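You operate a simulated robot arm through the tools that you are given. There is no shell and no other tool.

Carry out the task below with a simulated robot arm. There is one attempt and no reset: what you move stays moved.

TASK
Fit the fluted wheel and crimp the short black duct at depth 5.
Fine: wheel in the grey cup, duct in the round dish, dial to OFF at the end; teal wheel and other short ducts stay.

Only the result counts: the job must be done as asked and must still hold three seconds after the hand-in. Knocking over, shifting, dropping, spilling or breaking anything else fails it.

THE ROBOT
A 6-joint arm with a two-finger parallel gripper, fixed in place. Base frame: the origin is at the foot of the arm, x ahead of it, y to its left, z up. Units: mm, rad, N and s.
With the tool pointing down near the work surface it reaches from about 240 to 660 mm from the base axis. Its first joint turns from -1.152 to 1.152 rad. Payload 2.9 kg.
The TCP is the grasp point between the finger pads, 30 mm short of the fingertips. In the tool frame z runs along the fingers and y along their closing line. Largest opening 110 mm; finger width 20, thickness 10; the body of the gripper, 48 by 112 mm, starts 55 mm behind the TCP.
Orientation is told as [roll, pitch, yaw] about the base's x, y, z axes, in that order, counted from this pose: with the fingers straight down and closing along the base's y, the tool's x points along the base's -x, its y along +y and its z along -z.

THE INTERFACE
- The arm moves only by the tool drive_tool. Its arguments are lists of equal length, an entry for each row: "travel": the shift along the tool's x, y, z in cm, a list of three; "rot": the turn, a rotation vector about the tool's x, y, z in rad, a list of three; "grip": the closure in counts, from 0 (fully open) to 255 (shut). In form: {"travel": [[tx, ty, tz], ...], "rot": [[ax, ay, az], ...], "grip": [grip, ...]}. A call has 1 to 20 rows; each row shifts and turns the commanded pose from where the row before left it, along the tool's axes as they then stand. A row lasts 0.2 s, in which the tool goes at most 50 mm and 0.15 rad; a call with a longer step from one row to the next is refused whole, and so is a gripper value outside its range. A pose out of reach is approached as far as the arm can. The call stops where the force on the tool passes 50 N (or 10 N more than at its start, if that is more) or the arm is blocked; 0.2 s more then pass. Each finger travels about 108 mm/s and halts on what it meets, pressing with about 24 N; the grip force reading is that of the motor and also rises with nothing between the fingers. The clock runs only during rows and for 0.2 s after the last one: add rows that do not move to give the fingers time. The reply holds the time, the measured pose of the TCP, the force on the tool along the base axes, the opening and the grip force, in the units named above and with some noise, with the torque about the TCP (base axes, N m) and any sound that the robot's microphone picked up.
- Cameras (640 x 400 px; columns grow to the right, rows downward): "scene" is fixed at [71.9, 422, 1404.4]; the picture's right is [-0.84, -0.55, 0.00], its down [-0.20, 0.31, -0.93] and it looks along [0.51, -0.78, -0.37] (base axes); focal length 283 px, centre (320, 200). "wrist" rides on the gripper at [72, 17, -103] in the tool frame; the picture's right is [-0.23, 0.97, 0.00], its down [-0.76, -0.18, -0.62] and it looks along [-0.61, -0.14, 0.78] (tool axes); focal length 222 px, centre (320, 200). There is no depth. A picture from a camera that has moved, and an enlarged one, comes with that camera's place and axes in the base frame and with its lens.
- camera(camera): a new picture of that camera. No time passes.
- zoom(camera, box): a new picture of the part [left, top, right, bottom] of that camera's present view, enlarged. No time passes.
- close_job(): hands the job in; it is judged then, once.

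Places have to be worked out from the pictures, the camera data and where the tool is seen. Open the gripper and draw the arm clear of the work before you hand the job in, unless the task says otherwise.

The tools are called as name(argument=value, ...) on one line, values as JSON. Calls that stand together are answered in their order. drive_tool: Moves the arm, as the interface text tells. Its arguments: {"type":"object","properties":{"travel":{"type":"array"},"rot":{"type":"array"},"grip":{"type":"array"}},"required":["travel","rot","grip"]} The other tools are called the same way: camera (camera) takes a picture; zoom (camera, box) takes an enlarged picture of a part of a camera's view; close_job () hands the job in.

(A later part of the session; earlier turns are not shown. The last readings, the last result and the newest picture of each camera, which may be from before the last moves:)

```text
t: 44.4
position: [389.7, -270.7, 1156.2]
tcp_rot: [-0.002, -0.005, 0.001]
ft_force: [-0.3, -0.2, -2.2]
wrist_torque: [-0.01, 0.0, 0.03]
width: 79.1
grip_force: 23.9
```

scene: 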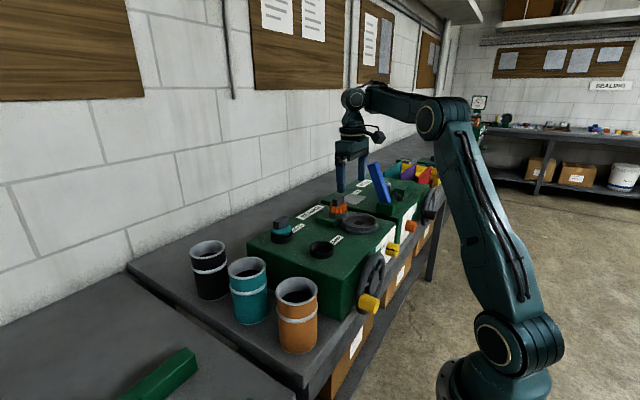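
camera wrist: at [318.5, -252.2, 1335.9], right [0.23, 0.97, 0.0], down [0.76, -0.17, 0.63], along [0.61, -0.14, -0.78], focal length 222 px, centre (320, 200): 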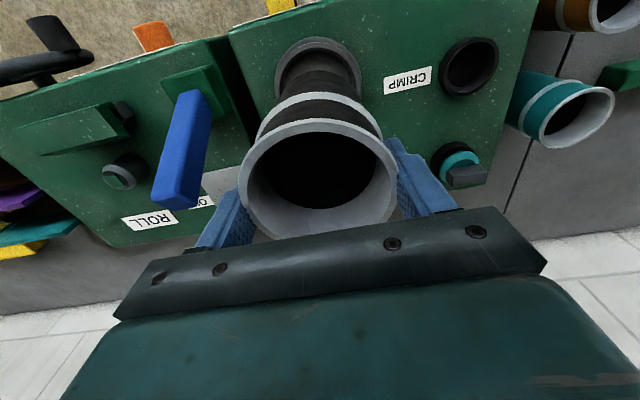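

Still no contact force (−2 N is just the duct's weight). Lowering a few more millimetres in small steps.

drive_tool(travel=[[0, 0, 0.15], [0, 0, 0.15], [0, 0, 0]], rot=[[0, 0, 0], [0, 0, 0], [0, 0, 0]], grip=[255, 255, 255])

zoom(camera="scene", box=[325, 180, 395, 245])

```text
t: 45.2
position: [389.4, -270.3, 1152.8]
tcp_rot: [-0.001, -0.005, 0.002]
ft_force: [-0.3, 0.0, -1.6]
wrist_torque: [-0.02, 0.01, 0.01]
width: 79.2
grip_force: 23.6
```

```text
6.15 times, centred on (360, 212) of scene
camera zoom: at [71.9, 422.0, 1404.4], right [-0.84, -0.55, 0.0], down [-0.2, 0.31, -0.93], along [0.51, -0.78, -0.37], focal length 1744 px, centre (74, 123)
```

zoom: 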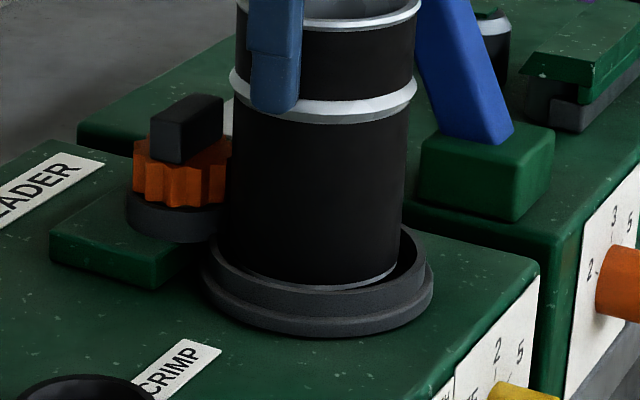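

drive_tool(travel=[[0, 0, 0.15], [0, 0, 0.15], [0, 0, 0]], rot=[[0, 0, 0], [0, 0, 0], [0, 0, 0]], grip=[255, 255, 255])

```text
t: 46.0
position: [387.9, -272.9, 1149.3]
tcp_rot: [-0.003, -0.006, 0.003]
ft_force: [0.9, -0.3, -1.9]
wrist_torque: [0.03, -0.01, 0.02]
width: 79.0
grip_force: 24.2
```

No contact yet at z=1149; continuing in 1.5 mm steps.

drive_tool(travel=[[0, 0, 0.15], [0, 0, 0.15], [0, 0, 0]], rot=[[0, 0, 0], [0, 0, 0], [0, 0, 0]], grip=[255, 255, 255])

zoom(camera="scene", box=[325, 180, 395, 245])

```text
t: 46.8
position: [389.4, -271.0, 1148.4]
tcp_rot: [-0.004, -0.006, 0.001]
ft_force: [-0.1, 0.7, -2.1]
wrist_torque: [-0.01, -0.01, 0.02]
width: 78.7
grip_force: 23.6
```

```text
6.15 times, centred on (360, 212) of scene
camera zoom: at [71.9, 422.0, 1404.4], right [-0.84, -0.55, 0.0], down [-0.2, 0.31, -0.93], along [0.51, -0.78, -0.37], focal length 1744 px, centre (74, 123)
```

zoom: 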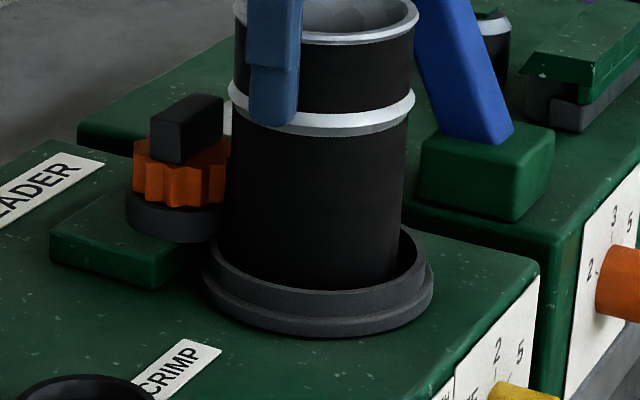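

drive_tool(travel=[[0, 0, 0.15], [0, 0, 0.15], [0, 0, 0]], rot=[[0, 0, 0], [0, 0, 0], [0, 0, 0]], grip=[255, 255, 255])

```text
t: 47.6
position: [389.2, -271.0, 1146.6]
tcp_rot: [-0.006, -0.011, -0.002]
ft_force: [0.4, -7.3, 21.1]
wrist_torque: [-0.2, 0.01, 0.05]
width: 79.5
grip_force: 23.9
```

Contact at z≈1147 with ~21 N: the duct has bottomed in the dish. Relieving ~2.5 mm, then checking before release.

drive_tool(travel=[[0, 0, -0.15], [0, 0, -0.1], [0, 0, 0]], rot=[[0, 0, 0], [0, 0, 0], [0, 0, 0]], grip=[255, 255, 255])

zoom(camera="scene", box=[325, 165, 395, 245])

zoom(camera="wrist", box=[230, 20, 410, 160])

```text
t: 48.4
position: [388.7, -269.1, 1145.7]
tcp_rot: [0.0, 0.001, 0.002]
ft_force: [-0.2, 0.0, -0.7]
wrist_torque: [-0.06, -0.12, 0.01]
width: 79.0
grip_force: 24.3
```

```text
5.00 times, centred on (360, 205) of scene
camera zoom: at [71.9, 422.0, 1404.4], right [-0.84, -0.55, 0.0], down [-0.2, 0.31, -0.93], along [0.51, -0.78, -0.37], focal length 1417 px, centre (120, 175)
```

zoom: 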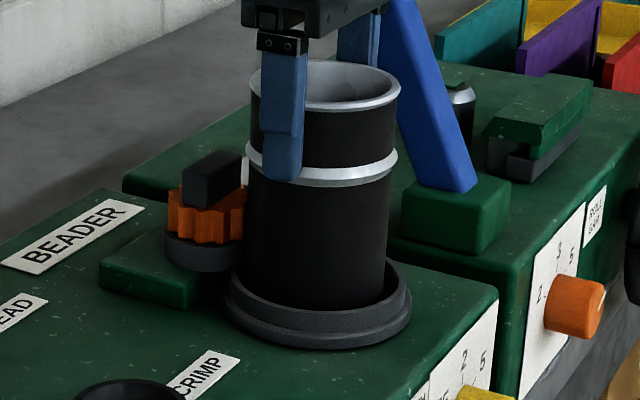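

```text
2.86 times, centred on (320, 90) of wrist
camera zoom: at [317.0, -254.0, 1250.1], right [0.22, 0.97, 0.0], down [0.76, -0.18, 0.62], along [0.61, -0.14, -0.78], focal length 635 px, centre (320, 514)
```

zoom: 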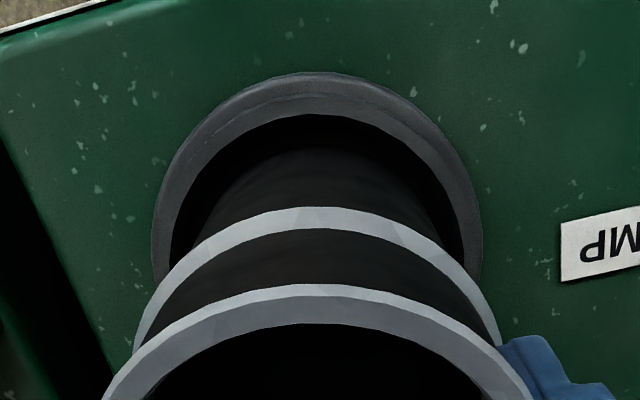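

The duct stands squarely in the dish. Opening the fingers and rising straight up.

drive_tool(travel=[[0, 0, 0], [0, 0, 0], [0, 0, 0], [0, 0, 0], [0, 0, -2], [0, 0, -4], [0, 0, -4], [0, 0, 0], [0, 0, 0]], rot=[[0, 0, 0], [0, 0, 0], [0, 0, 0], [0, 0, 0], [0, 0, 0], [0, 0, 0], [0, 0, 0], [0, 0, 0], [0, 0, 0]], grip=[50, 0, 0, 0, 0, 0, 0, 0, 0])

zoom(camera="scene", box=[315, 160, 405, 250])

camera(camera="wrist")

```text
t: 50.4
position: [390.8, -271.0, 1245.2]
tcp_rot: [-0.005, -0.007, 0.001]
ft_force: [0.4, 0.7, -0.1]
wrist_torque: [-0.01, 0.0, 0.02]
width: 110.2
grip_force: 0.0
```

```text
4.44 times, centred on (360, 205) of scene
camera zoom: at [71.9, 422.0, 1404.4], right [-0.84, -0.55, 0.0], down [-0.2, 0.31, -0.93], along [0.51, -0.78, -0.37], focal length 1259 px, centre (142, 178)
```

zoom: 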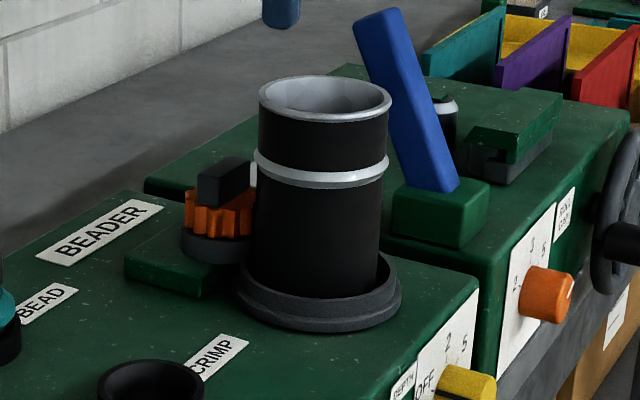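

```text
taken
camera wrist: at [317.4, -254.9, 1349.8], right [0.23, 0.97, 0.0], down [0.76, -0.17, 0.63], along [0.61, -0.14, -0.78], focal length 222 px, centre (320, 200)
```

wrist: 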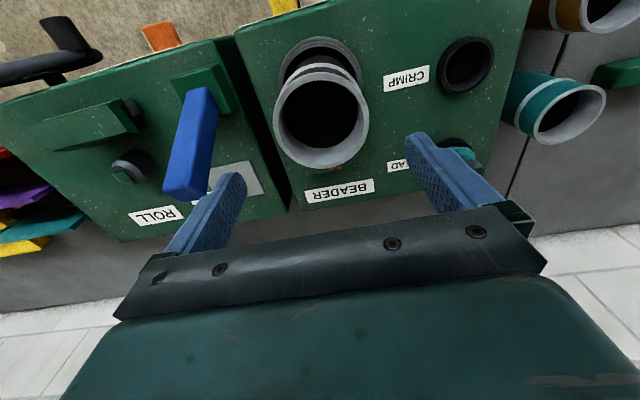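

The black duct stands in the dish next to the fitted wheel. Next is the DEPTH dial: I'll back away from the machine at height, then tilt forward for a frontal look at the knob.

drive_tool(travel=[[3.77, -0.7, 0], [3.77, -0.7, 0], [3.77, -0.7, 0], [3.77, -0.7, 0], [0, 0, 4], [0, 0, 4], [0, 0, 4], [0, 0, 0], [0, 0, 0], [0, 0, 0], [0, 0, 0], [0, 0, 0]], rot=[[0, 0, 0], [0, 0, 0], [0, 0, 0], [0, 0, 0], [0, 0, 0], [0, 0, 0], [0, 0, 0], [0, -0.15, 0], [0, -0.15, 0], [0, -0.15, 0], [0, 0, 0], [0, 0, 0]], grip=[0, 0, 0, 0, 0, 0, 0, 0, 0, 0, 0, 0])

camera(camera="wrist")

camera(camera="scene")

```text
t: 53.0
position: [265.4, -285.0, 1124.1]
tcp_rot: [-0.004, -0.452, 0.004]
ft_force: [-0.6, 0.4, -0.3]
wrist_torque: [0.02, 0.03, 0.01]
width: 110.1
grip_force: 0.0
out of reach, approached as far as the arm can: row 10
```

```text
taken
camera wrist: at [155.8, -268.6, 1186.3], right [0.2, 0.97, 0.1], down [0.41, -0.17, 0.89], along [0.89, -0.14, -0.44], focal length 222 px, centre (320, 200)
```

wrist: 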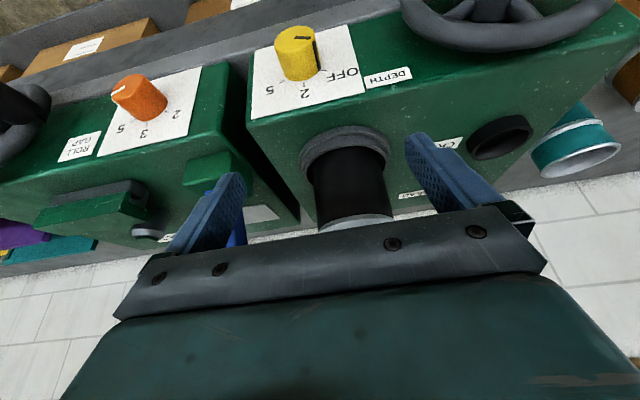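

```text
taken
```

scene: 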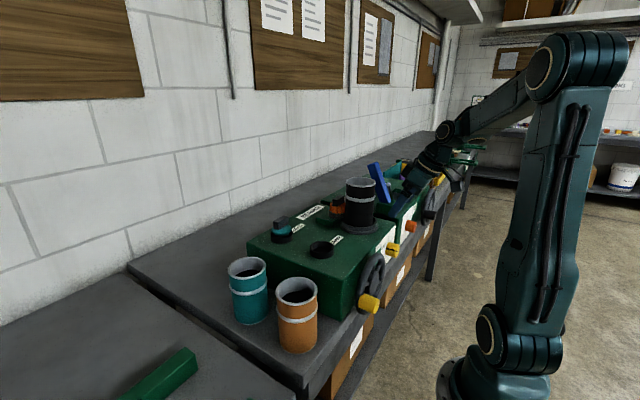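

zoom(camera="wrist", box=[240, 15, 380, 125])

zoom(camera="wrist", box=[80, 40, 300, 180])

```text
3.64 times, centred on (310, 70) of wrist
camera zoom: at [155.8, -268.6, 1186.3], right [0.2, 0.97, 0.1], down [0.41, -0.17, 0.89], along [0.89, -0.14, -0.44], focal length 808 px, centre (356, 673)
```

zoom: 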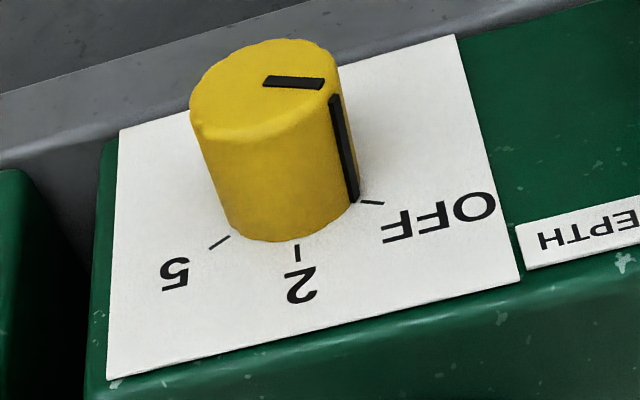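

```text
2.86 times, centred on (190, 110) of wrist
camera zoom: at [155.8, -268.6, 1186.3], right [0.2, 0.97, 0.1], down [0.41, -0.17, 0.89], along [0.89, -0.14, -0.44], focal length 635 px, centre (691, 457)
```

zoom: 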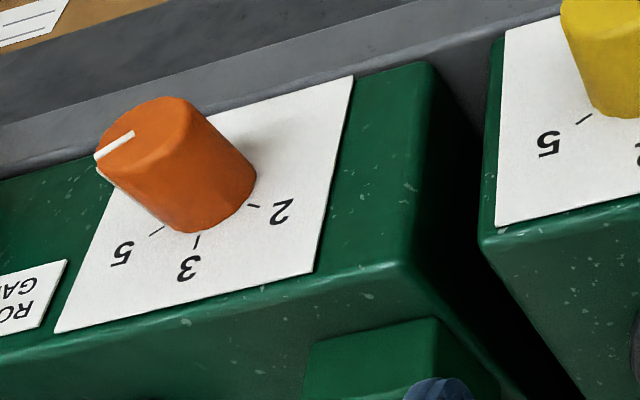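

From this view the dial marks sit at −57°, 0°, +57° (1 rad apart) about the knob axis (y≈−297, z≈955.5); knob spans x≈276–304, radius ~19.5. I'll set a gentle 0.2 rad forward tilt and hover above the knob.

drive_tool(travel=[[0, 0, 0], [0, 0, 0], [-0.22, -0.6, 3.3], [-0.23, -0.6, 3.3], [0, 0, 0], [0, 0, 0]], rot=[[0, 0.126, 0], [0, 0.126, 0], [0, 0, 0], [0, 0, 0], [0, 0, 0], [0, 0, 0]], grip=[0, 0, 90, 90, 90, 90])

camera(camera="wrist")

zoom(camera="scene", box=[340, 160, 450, 280])

```text
t: 54.4
position: [282.2, -296.8, 1060.6]
tcp_rot: [-0.004, -0.203, 0.003]
ft_force: [1.0, -0.7, -1.0]
wrist_torque: [-0.03, 0.01, -0.01]
width: 71.2
grip_force: 0.0
```

```text
taken
camera wrist: at [192.1, -280.9, 1148.1], right [0.22, 0.97, 0.04], down [0.62, -0.17, 0.76], along [0.75, -0.14, -0.64], focal length 222 px, centre (320, 200)
```

wrist: 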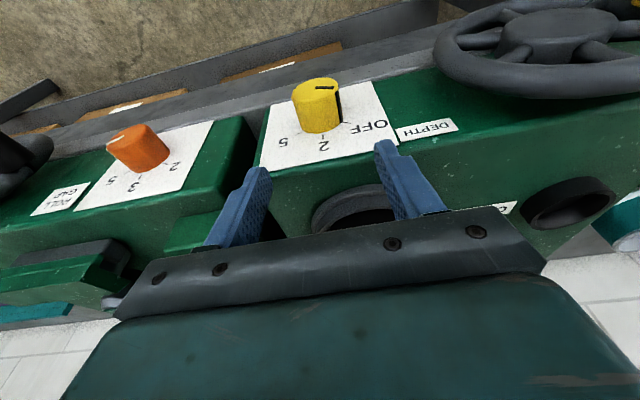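

```text
3.33 times, centred on (395, 220) of scene
camera zoom: at [71.9, 422.0, 1404.4], right [-0.84, -0.55, 0.0], down [-0.2, 0.31, -0.93], along [0.51, -0.78, -0.37], focal length 944 px, centre (70, 133)
```

zoom: 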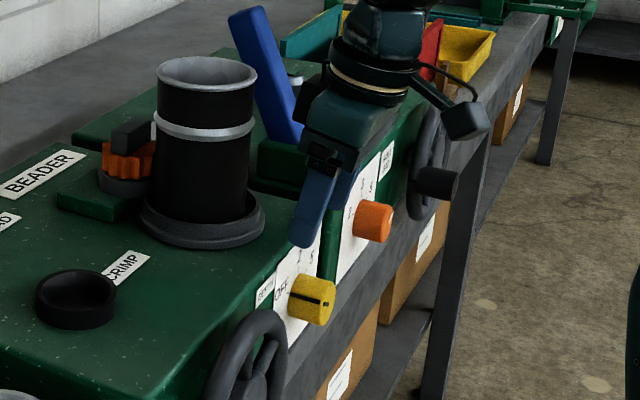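

The knob is aligned under the TCP. Descending 105 mm so the pads straddle the knob.

drive_tool(travel=[[0.66, 0, 3.44], [0.66, 0, 3.44], [0.66, 0, 3.43], [0, 0, 0], [0, 0, 0]], rot=[[0, 0, 0], [0, 0, 0], [0, 0, 0], [0, 0, 0], [0, 0, 0]], grip=[90, 90, 90, 90, 90])

camera(camera="wrist")

zoom(camera="scene", box=[340, 160, 450, 280])

```text
t: 55.6
position: [285.3, -296.8, 955.8]
tcp_rot: [-0.005, -0.208, 0.003]
ft_force: [-10.3, 5.8, 27.4]
wrist_torque: [0.11, -1.08, 0.28]
width: 71.2
grip_force: 0.2
```

```text
taken
camera wrist: at [194.1, -279.9, 1043.7], right [0.22, 0.97, 0.04], down [0.62, -0.17, 0.77], along [0.75, -0.14, -0.64], focal length 222 px, centre (320, 200)
```

wrist: 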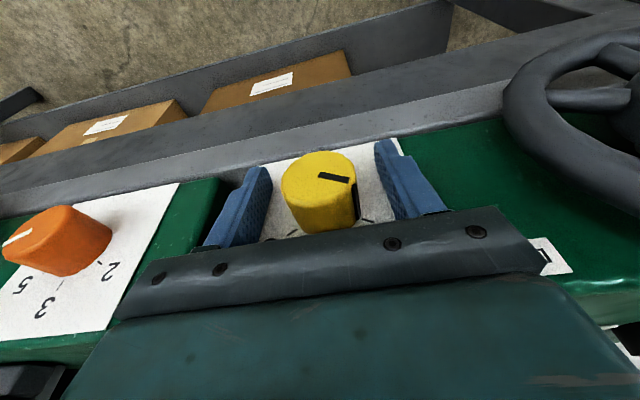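

```text
3.33 times, centred on (395, 220) of scene
camera zoom: at [71.4, 422.4, 1404.3], right [-0.84, -0.55, 0.0], down [-0.2, 0.31, -0.93], along [0.51, -0.78, -0.37], focal length 944 px, centre (70, 133)
```

zoom: 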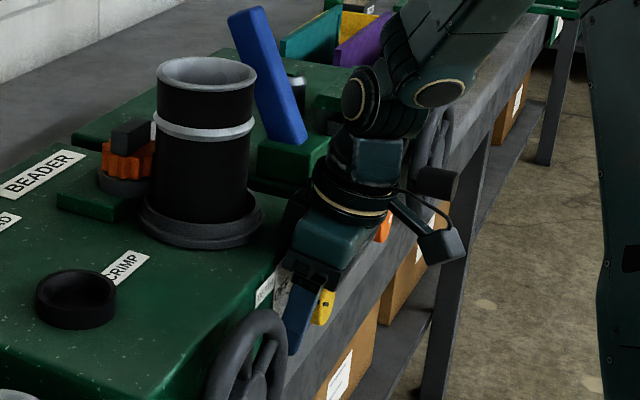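

A contact of ~29 N resolves (from the torque) to the gripper body's lower edge on the machine's top front lip. I'll back off a little and tilt further forward (0.35 rad) so the body clears the lip.

drive_tool(travel=[[0.35, 0, -0.6], [0, 0, 0], [0, 0, 0], [0, 0, 0]], rot=[[0, 0, 0], [0, -0.145, 0], [0, 0, 0], [0, 0, 0]], grip=[90, 90, 90, 90])

camera(camera="wrist")

camera(camera="scene")

```text
t: 56.6
position: [280.2, -296.0, 960.4]
tcp_rot: [-0.003, -0.348, 0.002]
ft_force: [0.1, 0.9, 0.7]
wrist_torque: [-0.02, 0.0, 0.02]
width: 71.2
grip_force: 0.2
```

```text
taken
camera wrist: at [177.3, -280.9, 1033.8], right [0.21, 0.97, 0.07], down [0.5, -0.17, 0.85], along [0.84, -0.14, -0.53], focal length 222 px, centre (320, 200)
```

wrist: 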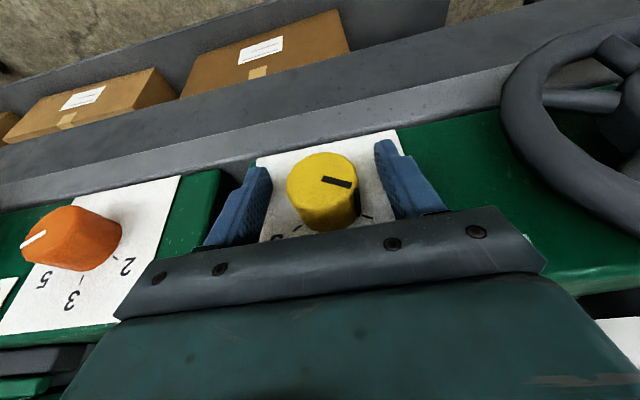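

```text
taken
```

scene: 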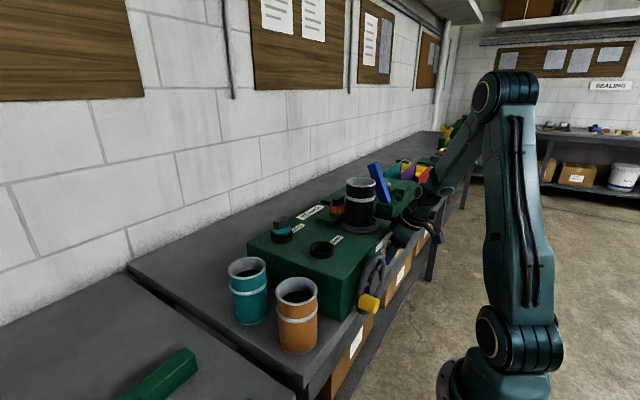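

Contact is cleared. Zooming in to confirm the knob axis against the TCP.

zoom(camera="wrist", box=[240, 120, 420, 250])

zoom(camera="scene", box=[350, 180, 450, 300])

```text
3.08 times, centred on (330, 185) of wrist
camera zoom: at [177.3, -280.9, 1033.8], right [0.21, 0.97, 0.07], down [0.5, -0.17, 0.85], along [0.84, -0.14, -0.53], focal length 684 px, centre (289, 246)
```

zoom: 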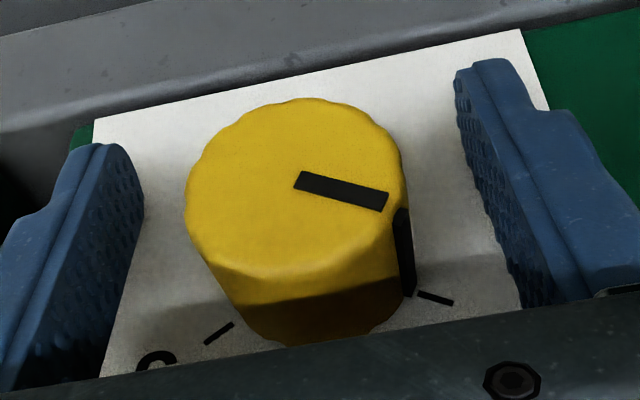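

```text
3.33 times, centred on (400, 240) of scene
camera zoom: at [71.9, 422.0, 1404.4], right [-0.84, -0.55, 0.0], down [-0.2, 0.31, -0.93], along [0.51, -0.78, -0.37], focal length 944 px, centre (53, 67)
```

zoom: 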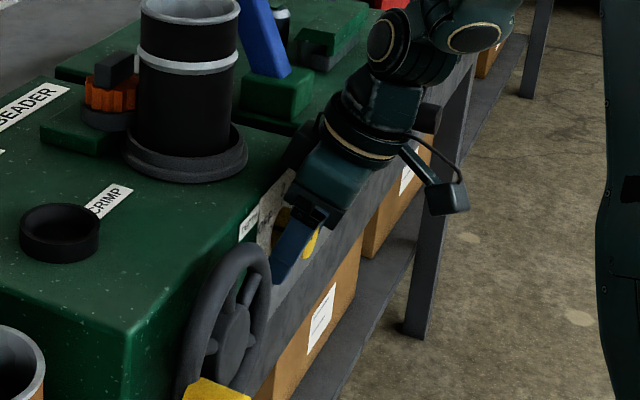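

Knob axis measured at about (y −295, z 959), within 1–2 mm of the TCP. Now rolling the open gripper −0.6 rad about the knob axis to prepare a clockwise turning stroke.

drive_tool(travel=[[-0.15, 0.05, 0.1], [0, 0, 0], [0, 0, 0], [0, 0, 0], [0, 0, 0], [0, 0, 0]], rot=[[0, 0, 0], [0.139, 0, -0.0505], [0.139, 0, -0.0505], [0.139, 0, -0.0505], [0.139, 0, -0.0505], [0, 0, 0]], grip=[90, 90, 90, 90, 90, 90])

camera(camera="wrist")

zoom(camera="scene", box=[330, 180, 450, 320])

```text
t: 57.7
position: [281.4, -305.0, 966.7]
tcp_rot: [-0.551, -0.312, 0.169]
ft_force: [-7.1, 2.1, 8.1]
wrist_torque: [0.3, -0.22, 0.27]
width: 71.0
grip_force: 0.1
stopped in row 5: the force on the tool passed its limit at 58 N (the readings are from after the stop); the commanded pose is now the measured one
```

```text
taken
camera wrist: at [178.6, -253.5, 1020.9], right [0.23, 0.88, -0.42], down [0.5, 0.26, 0.83], along [0.84, -0.4, -0.38], focal length 222 px, centre (320, 200)
```

wrist: 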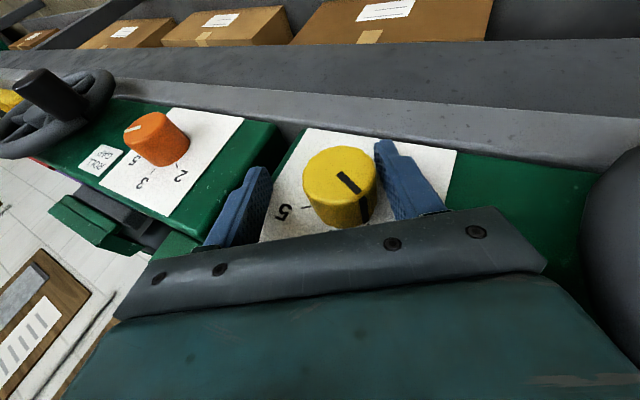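

```text
2.86 times, centred on (390, 250) of scene
camera zoom: at [71.6, 422.1, 1404.4], right [-0.84, -0.55, 0.0], down [-0.2, 0.31, -0.93], along [0.51, -0.78, -0.37], focal length 810 px, centre (120, 57)
```

zoom: 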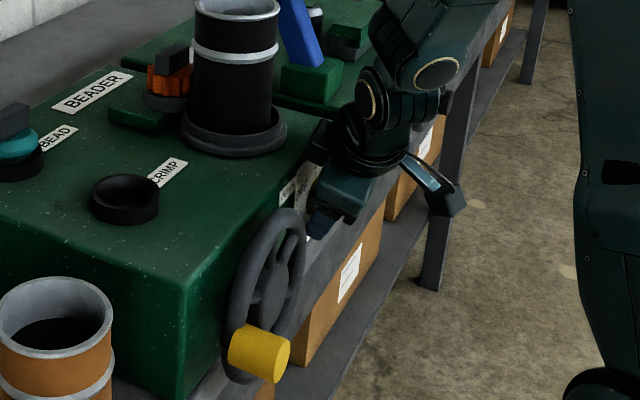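

The roll stopped on a force limit with the TCP displaced ~9 mm. I'll zoom in to see what touched.

zoom(camera="wrist", box=[230, 110, 450, 260])

zoom(camera="scene", box=[360, 215, 420, 280])

zoom(camera="wrist", box=[440, 100, 640, 400])

```text
2.67 times, centred on (340, 185) of wrist
camera zoom: at [178.6, -253.5, 1020.9], right [0.23, 0.88, -0.42], down [0.5, 0.26, 0.83], along [0.84, -0.4, -0.38], focal length 592 px, centre (267, 240)
```

zoom: 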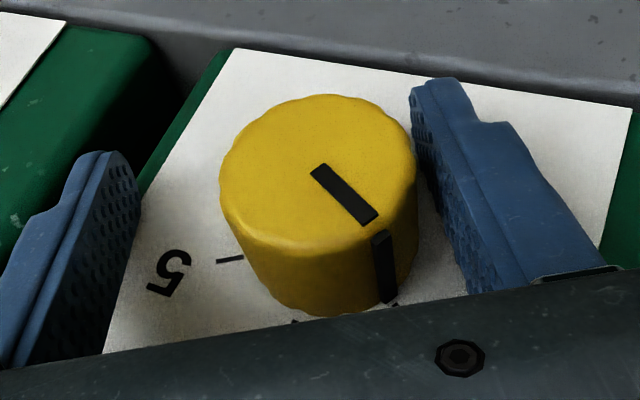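

```text
6.15 times, centred on (390, 248) of scene
camera zoom: at [71.6, 422.1, 1404.4], right [-0.84, -0.55, 0.0], down [-0.2, 0.31, -0.93], along [0.51, -0.78, -0.37], focal length 1744 px, centre (-111, -92)
```

zoom: 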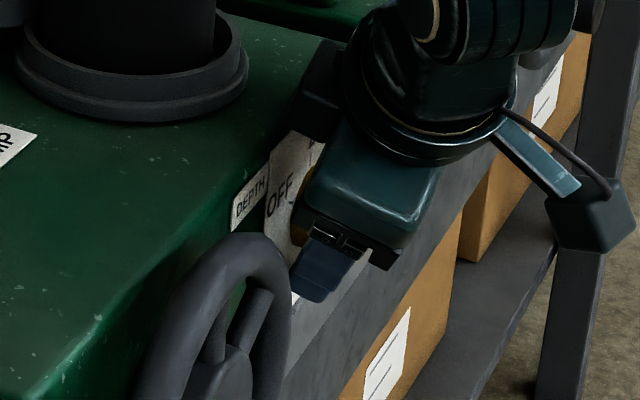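

```text
1.33 times, centred on (540, 250) of wrist
camera zoom: at [178.6, -253.5, 1020.9], right [0.23, 0.88, -0.42], down [0.5, 0.26, 0.83], along [0.84, -0.4, -0.38], focal length 296 px, centre (27, 133)
```

zoom: 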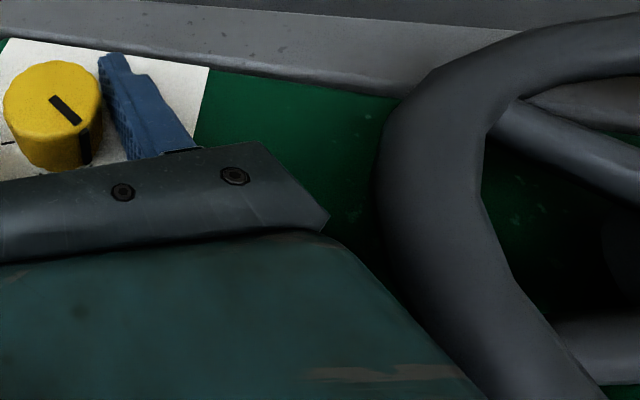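

It looks like tool structure on the machine side caught the front lip. I'll retract straight back along the tool axis, then use a steeper forward tilt (~46°) with the body in front of the machine, which keeps everything clear of the lip and handwheel.

drive_tool(travel=[[0.3, 0, -0.5], [0.3, 0, -2], [0, 0, -3.5], [0, 0, -3.5], [0, 0, 0], [0, 0, 0]], rot=[[0, 0, 0], [0, 0, 0], [0, 0, 0], [0, 0, 0], [0, 0, 0], [0, 0, 0]], grip=[90, 90, 90, 90, 90, 90])

camera(camera="wrist")

zoom(camera="scene", box=[330, 150, 460, 290])

```text
t: 59.1
position: [242.8, -261.0, 1042.2]
tcp_rot: [-0.549, -0.315, 0.169]
ft_force: [0.7, 0.1, 1.4]
wrist_torque: [-0.01, 0.0, 0.0]
width: 71.1
grip_force: 0.1
```

```text
taken
camera wrist: at [140.6, -210.3, 1095.4], right [0.23, 0.88, -0.41], down [0.5, 0.26, 0.83], along [0.84, -0.4, -0.38], focal length 222 px, centre (320, 200)
```

wrist: 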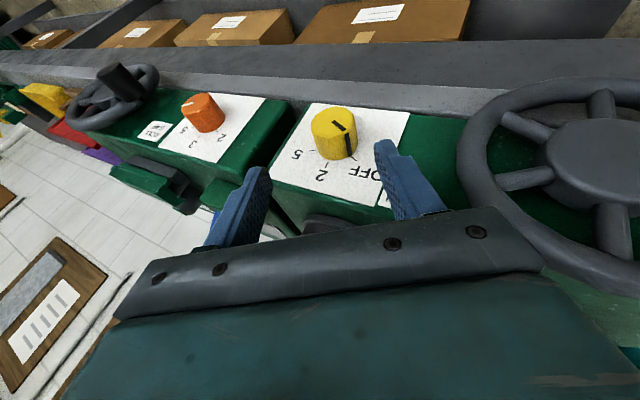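

```text
2.86 times, centred on (395, 220) of scene
camera zoom: at [71.9, 422.0, 1404.4], right [-0.84, -0.55, 0.0], down [-0.2, 0.31, -0.93], along [0.51, -0.78, -0.37], focal length 810 px, centre (106, 143)
```

zoom: 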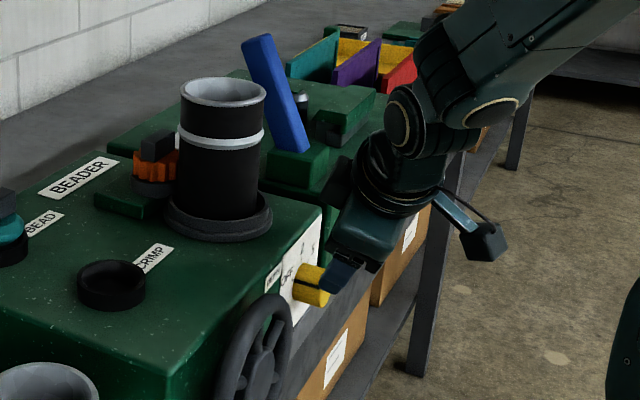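

Now I can see a box-like housing on the machine side of the gripper (about 45 mm out, just behind the fingers) which caught the lip. I'll use ~0.7 rad tilt and keep that housing in front of the lip; first repositioning above the knob and adding the tilt.

drive_tool(travel=[[-2.77, -2.43, 1.56], [0, 0, 0], [0, 0, 0], [0, 0, 0], [0, 0, 0], [0, 0, 0]], rot=[[0, 0, 0], [0, -0.113, 0], [0, -0.113, 0], [0, -0.113, 0], [0, 0, 0], [0, 0, 0]], grip=[40, 40, 40, 40, 40, 40])

camera(camera="wrist")

zoom(camera="scene", box=[330, 130, 470, 290])

```text
t: 60.5
position: [274.4, -285.0, 1048.9]
tcp_rot: [-0.643, -0.594, 0.378]
ft_force: [-4.6, -1.4, -2.1]
wrist_torque: [-0.16, 0.28, 0.14]
width: 92.7
grip_force: 0.0
```

```text
taken
camera wrist: at [153.4, -252.5, 1069.8], right [0.19, 0.91, -0.36], down [0.19, 0.32, 0.93], along [0.96, -0.24, -0.11], focal length 222 px, centre (320, 200)
```

wrist: 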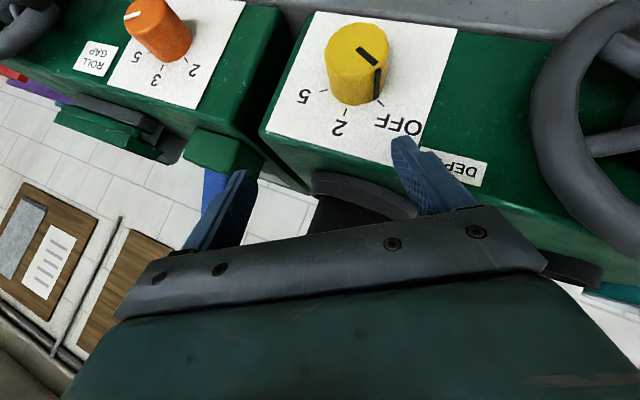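

```text
2.50 times, centred on (400, 210) of scene
camera zoom: at [71.8, 421.9, 1404.4], right [-0.84, -0.55, 0.0], down [-0.2, 0.31, -0.93], along [0.51, -0.78, -0.37], focal length 708 px, centre (120, 175)
```

zoom: 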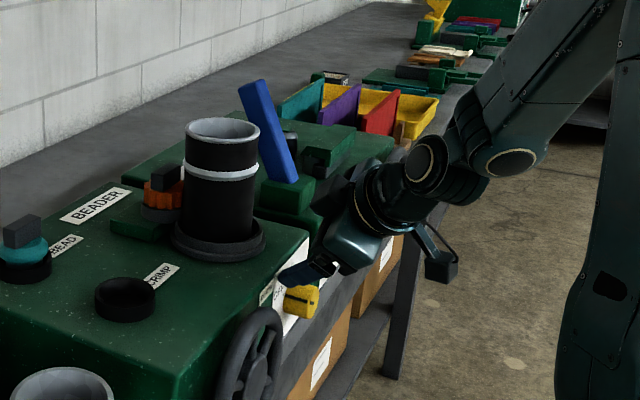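

A light touch on the label edge (−4.6 N in x) shows the front surface is near x≈302. I'll pull back 8 mm, move to a start point along the finger-opening plane, and come down diagonally onto the knob with the jaws open.

drive_tool(travel=[[0.62, -0.01, -0.51], [-0.57, 3.49, -0.78], [2.0, 0.06, 2.7], [0, 0, 0], [0, 0, 0]], rot=[[0, 0, 0], [0, 0, 0], [0, 0, 0], [0, 0, 0], [0, 0, 0]], grip=[0, 0, 0, 0, 0])

camera(camera="wrist")

zoom(camera="scene", box=[330, 150, 460, 300])

```text
t: 61.7
position: [274.1, -271.6, 1015.2]
tcp_rot: [-0.642, -0.595, 0.379]
ft_force: [0.3, -1.1, -1.0]
wrist_torque: [-0.05, -0.01, 0.02]
width: 110.1
grip_force: 0.0
out of reach, approached as far as the arm can: row 2
```

```text
taken
camera wrist: at [152.4, -239.4, 1035.0], right [0.19, 0.91, -0.36], down [0.18, 0.32, 0.93], along [0.96, -0.24, -0.11], focal length 222 px, centre (320, 200)
```

wrist: 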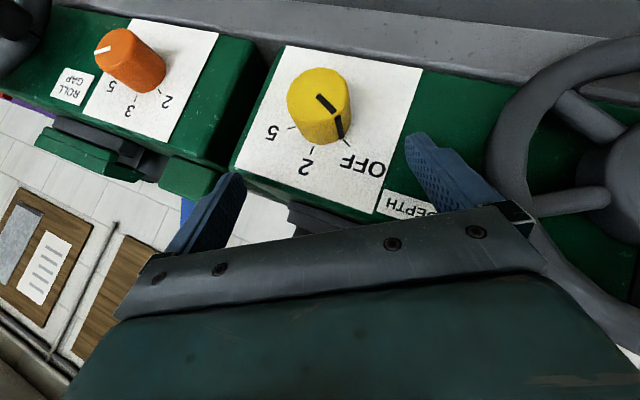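

```text
2.67 times, centred on (395, 225) of scene
camera zoom: at [71.9, 422.0, 1404.4], right [-0.84, -0.55, 0.0], down [-0.2, 0.31, -0.93], along [0.51, -0.78, -0.37], focal length 756 px, centre (120, 133)
```

zoom: 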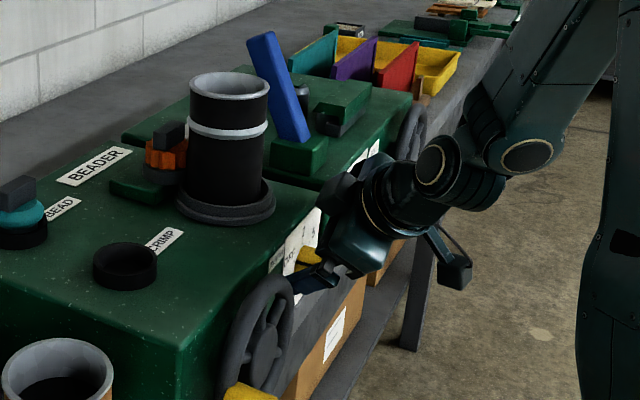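

The arm has an inner reach limit with this tilt, so I'll use a milder tilt (0.47 rad) gripping the knob with the fingertip end of the pads; that keeps the housing in front of/above the lip. Re-orienting at the present hover.

drive_tool(travel=[[0, 0, 0], [0, 0, 0], [0, 0, 0], [0, 0, 0], [0, 0, 0]], rot=[[-0.0645, 0.0743, 0.0357], [-0.0645, 0.0743, 0.0357], [-0.0645, 0.0743, 0.0357], [0, 0, 0], [0, 0, 0]], grip=[0, 0, 0, 0, 0])

camera(camera="wrist")

zoom(camera="scene", box=[330, 150, 460, 300])

```text
t: 62.9
position: [274.2, -272.0, 1015.4]
tcp_rot: [-0.333, -0.451, 0.149]
ft_force: [0.1, -0.1, 0.6]
wrist_torque: [0.04, 0.02, 0.06]
width: 110.2
grip_force: 0.1
```

```text
taken
camera wrist: at [162.9, -239.3, 1067.9], right [0.2, 0.96, -0.19], down [0.4, 0.1, 0.91], along [0.9, -0.26, -0.36], focal length 222 px, centre (320, 200)
```

wrist: 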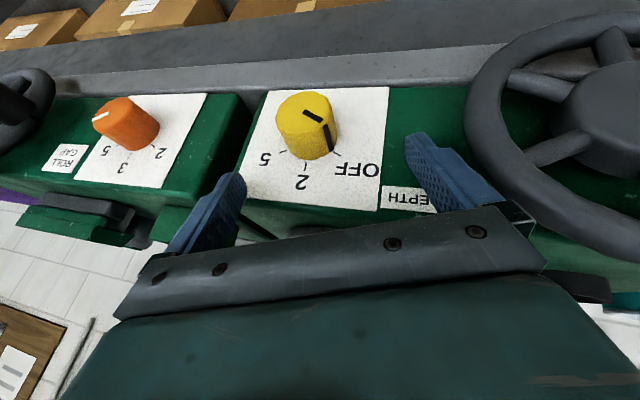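

```text
2.67 times, centred on (395, 225) of scene
camera zoom: at [71.9, 422.0, 1404.4], right [-0.84, -0.55, 0.0], down [-0.2, 0.31, -0.93], along [0.51, -0.78, -0.37], focal length 756 px, centre (120, 133)
```

zoom: 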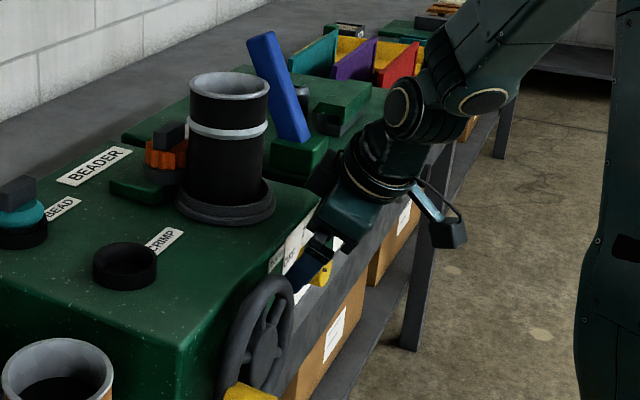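

zoom(camera="wrist", box=[230, 70, 410, 220])

```text
2.67 times, centred on (320, 145) of wrist
camera zoom: at [162.9, -239.3, 1067.9], right [0.2, 0.96, -0.19], down [0.4, 0.1, 0.91], along [0.9, -0.26, -0.36], focal length 592 px, centre (320, 347)
```

zoom: 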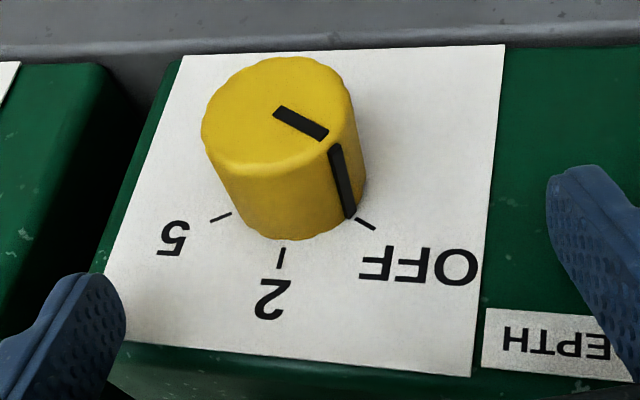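

Knob axis refined to (y −296.3, z 958.5). Moving onto it so the pads' lower ends straddle the knob.

drive_tool(travel=[[0.915, -0.315, 1.89], [0.915, -0.315, 1.89], [0, 0, 0], [0, 0, 0]], rot=[[0, 0, 0], [0, 0, 0], [0, 0, 0], [0, 0, 0]], grip=[30, 60, 90, 90])

camera(camera="wrist")

zoom(camera="scene", box=[330, 150, 460, 300])

```text
t: 63.9
position: [275.6, -290.8, 977.0]
tcp_rot: [-0.334, -0.449, 0.151]
ft_force: [-0.2, 0.0, -0.3]
wrist_torque: [-0.01, 0.02, -0.01]
width: 71.3
grip_force: 0.0
```

```text
taken
camera wrist: at [163.3, -257.7, 1029.7], right [0.2, 0.96, -0.19], down [0.4, 0.1, 0.91], along [0.9, -0.26, -0.36], focal length 222 px, centre (320, 200)
```

wrist: 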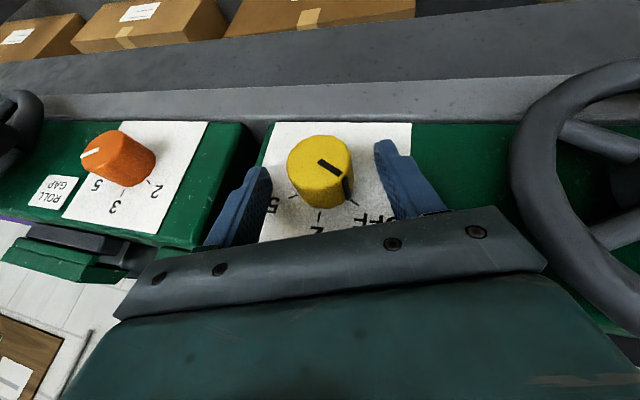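

```text
2.67 times, centred on (395, 225) of scene
camera zoom: at [71.9, 422.0, 1404.4], right [-0.84, -0.55, 0.0], down [-0.2, 0.31, -0.93], along [0.51, -0.78, -0.37], focal length 756 px, centre (120, 133)
```

zoom: 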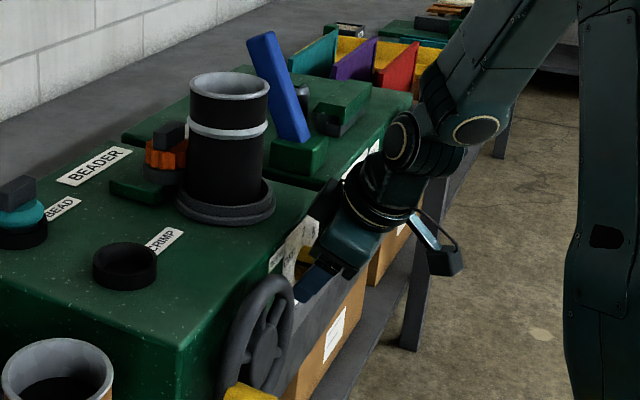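

No contact, knob between the pads. Rolling open to −0.55 rad about the knob axis, then closing on the knob.

drive_tool(travel=[[0, 0.245, 0], [0, 0.245, 0], [0, 0, 0], [0, 0, 0], [0, 0, 0], [0, 0, 0]], rot=[[0.1115, 0, -0.0566], [0.1115, 0, -0.0566], [0, 0, 0], [0, 0, 0], [0, 0, 0], [0, 0, 0]], grip=[90, 90, 90, 255, 255, 255])

camera(camera="wrist")

```text
t: 65.3
position: [274.2, -285.8, 975.7]
tcp_rot: [-0.601, -0.397, 0.259]
ft_force: [0.3, 4.4, -0.9]
wrist_torque: [0.07, -0.15, 0.14]
width: 39.0
grip_force: 45.0
```

```text
taken
camera wrist: at [163.7, -241.3, 1017.8], right [0.2, 0.88, -0.42], down [0.4, 0.32, 0.86], along [0.9, -0.34, -0.29], focal length 222 px, centre (320, 200)
```

wrist: 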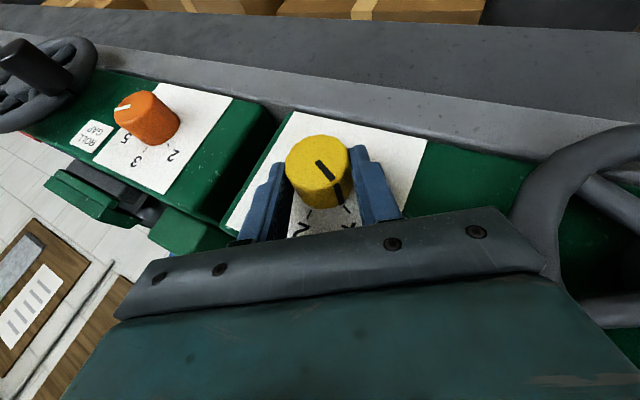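

Gripped the knob (39 mm). Now turning clockwise by +0.5 rad about its axis.

drive_tool(travel=[[0, -0.245, 0], [0, -0.245, 0], [0, -0.245, 0], [0, -0.245, 0], [0, 0, 0]], rot=[[-0.1115, 0, 0.0566], [-0.1115, 0, 0.0566], [-0.1115, 0, 0.0566], [-0.1115, 0, 0.0566], [0, 0, 0]], grip=[255, 255, 255, 255, 255])

camera(camera="wrist")

zoom(camera="wrist", box=[230, 100, 410, 240])

```text
t: 66.5
position: [274.2, -294.9, 978.8]
tcp_rot: [-0.048, -0.468, 0.025]
ft_force: [9.2, 8.4, -29.9]
wrist_torque: [0.16, -0.18, 0.05]
width: 39.1
grip_force: 45.1
```

```text
taken
camera wrist: at [163.9, -275.8, 1037.7], right [0.2, 0.98, 0.06], down [0.4, -0.14, 0.91], along [0.89, -0.16, -0.42], focal length 222 px, centre (320, 200)
```

wrist: 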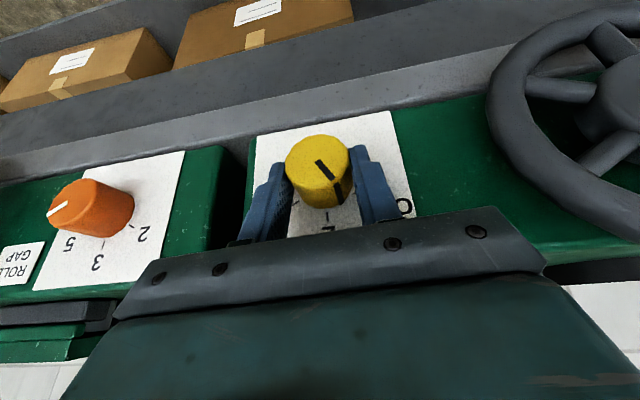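

```text
2.86 times, centred on (320, 170) of wrist
camera zoom: at [163.9, -275.8, 1037.7], right [0.2, 0.98, 0.06], down [0.4, -0.14, 0.91], along [0.89, -0.16, -0.42], focal length 635 px, centre (320, 286)
```

zoom: 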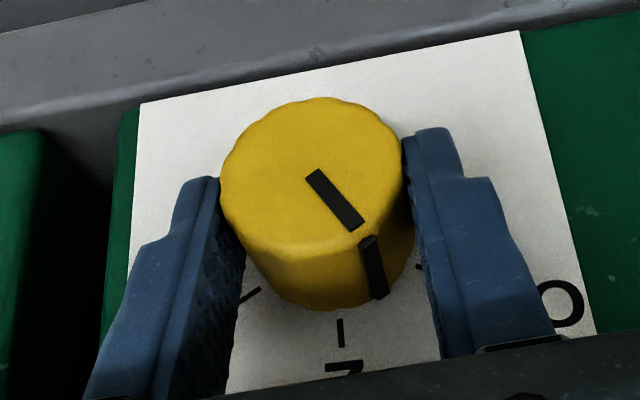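

The knob turned half a radian with the gripper (pointer now midway OFF→2). Opening, rolling back, and re-gripping for the next stroke.

drive_tool(travel=[[0, 0, 0], [0, 0, 0], [0, 0, 0], [0, 0, 0]], rot=[[0, 0, 0], [0, 0, 0], [0, 0, 0], [0, 0, 0]], grip=[90, 90, 90, 90])

zoom(camera="wrist", box=[230, 100, 410, 240])

```text
t: 67.5
position: [275.9, -295.3, 979.6]
tcp_rot: [-0.058, -0.472, 0.026]
ft_force: [0.2, -0.3, 0.0]
wrist_torque: [0.02, 0.0, -0.02]
width: 71.2
grip_force: 0.1
```

```text
2.86 times, centred on (320, 170) of wrist
camera zoom: at [163.9, -276.7, 1038.9], right [0.2, 0.98, 0.05], down [0.4, -0.13, 0.91], along [0.9, -0.16, -0.41], focal length 635 px, centre (320, 286)
```

zoom: 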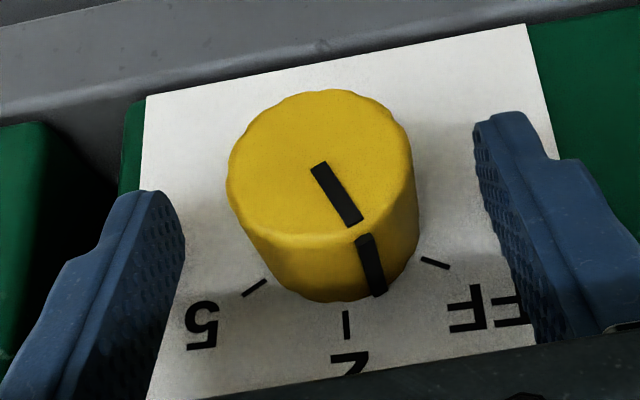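

The pointer stays put midway between OFF and 2. Rolling back open and re-gripping for stroke two.

drive_tool(travel=[[0, 0.245, 0.01], [0, 0.245, 0.01], [0, 0.245, 0.01], [0, 0.245, 0.01], [0, 0, 0], [0, 0, 0], [0, 0, 0], [0, 0, 0]], rot=[[0.1115, 0, -0.0566], [0.1115, 0, -0.0566], [0.1115, 0, -0.0566], [0.1115, 0, -0.0566], [0, 0, 0], [0, 0, 0], [0, 0, 0], [0, 0, 0]], grip=[90, 90, 90, 90, 90, 255, 255, 255])

zoom(camera="wrist", box=[230, 100, 410, 240])

```text
t: 69.3
position: [275.7, -284.6, 975.6]
tcp_rot: [-0.603, -0.397, 0.26]
ft_force: [-0.9, 4.9, -0.8]
wrist_torque: [0.08, -0.18, 0.16]
width: 39.0
grip_force: 45.0
```

```text
2.86 times, centred on (320, 170) of wrist
camera zoom: at [164.2, -240.5, 1019.1], right [0.2, 0.88, -0.42], down [0.4, 0.32, 0.86], along [0.9, -0.34, -0.29], focal length 635 px, centre (320, 286)
```

zoom: 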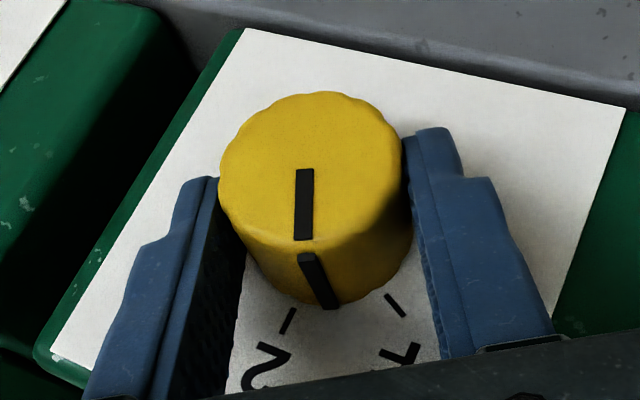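

Gripped again. Second stroke of +0.5 rad, with a slight inward correction to reduce the side load.

drive_tool(travel=[[0, -0.245, 0.04], [0, -0.245, 0.04], [0, -0.245, 0.04], [0, -0.245, 0.04], [0, 0, 0]], rot=[[-0.1115, 0, 0.0566], [-0.1115, 0, 0.0566], [-0.1115, 0, 0.0566], [-0.1115, 0, 0.0566], [0, 0, 0]], grip=[255, 255, 255, 255, 255])

zoom(camera="wrist", box=[230, 100, 410, 240])

```text
t: 70.5
position: [274.6, -294.1, 979.2]
tcp_rot: [-0.052, -0.469, 0.027]
ft_force: [-17.8, 21.6, 19.7]
wrist_torque: [0.37, -0.35, 0.54]
width: 38.7
grip_force: 45.2
```

```text
2.86 times, centred on (320, 170) of wrist
camera zoom: at [164.2, -275.6, 1038.8], right [0.2, 0.98, 0.06], down [0.4, -0.13, 0.91], along [0.9, -0.16, -0.42], focal length 635 px, centre (320, 286)
```

zoom: 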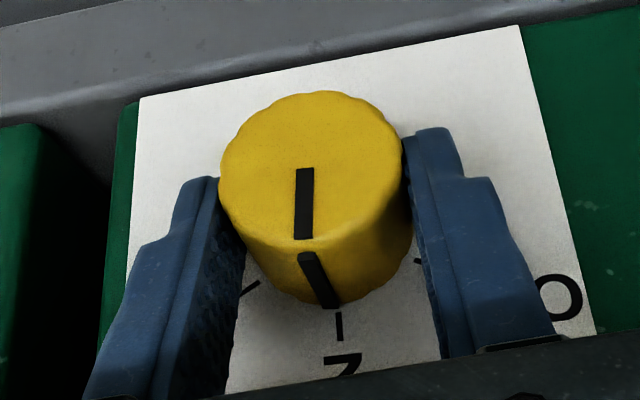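

The pointer is now at 2 (1.0 rad turned). Releasing, rolling back and re-gripping for stroke three.

drive_tool(travel=[[0, 0, 0], [0, 0, -0.08], [0, 0.245, 0.01], [0, 0.245, 0.01], [0, 0.245, 0.01], [0, 0.245, 0.01], [0, 0, 0], [0, 0, 0], [0, 0, 0], [0, 0, 0]], rot=[[0, 0, 0], [0, 0, 0], [0.1115, 0, -0.0566], [0.1115, 0, -0.0566], [0.1115, 0, -0.0566], [0.1115, 0, -0.0566], [0, 0, 0], [0, 0, 0], [0, 0, 0], [0, 0, 0]], grip=[90, 90, 90, 90, 90, 90, 90, 255, 255, 255])

zoom(camera="wrist", box=[230, 100, 410, 240])

```text
t: 72.7
position: [277.1, -284.9, 975.8]
tcp_rot: [-0.6, -0.398, 0.261]
ft_force: [1.3, 8.0, -2.8]
wrist_torque: [0.18, -0.11, 0.26]
width: 39.0
grip_force: 45.0
```

```text
2.86 times, centred on (320, 170) of wrist
camera zoom: at [165.0, -240.8, 1019.0], right [0.2, 0.89, -0.42], down [0.4, 0.32, 0.86], along [0.9, -0.34, -0.29], focal length 635 px, centre (320, 286)
```

zoom: 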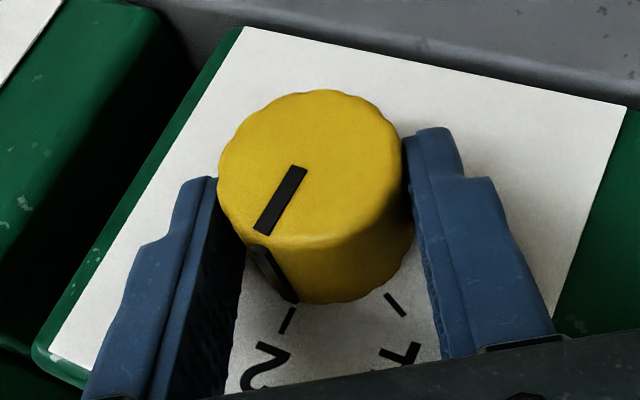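

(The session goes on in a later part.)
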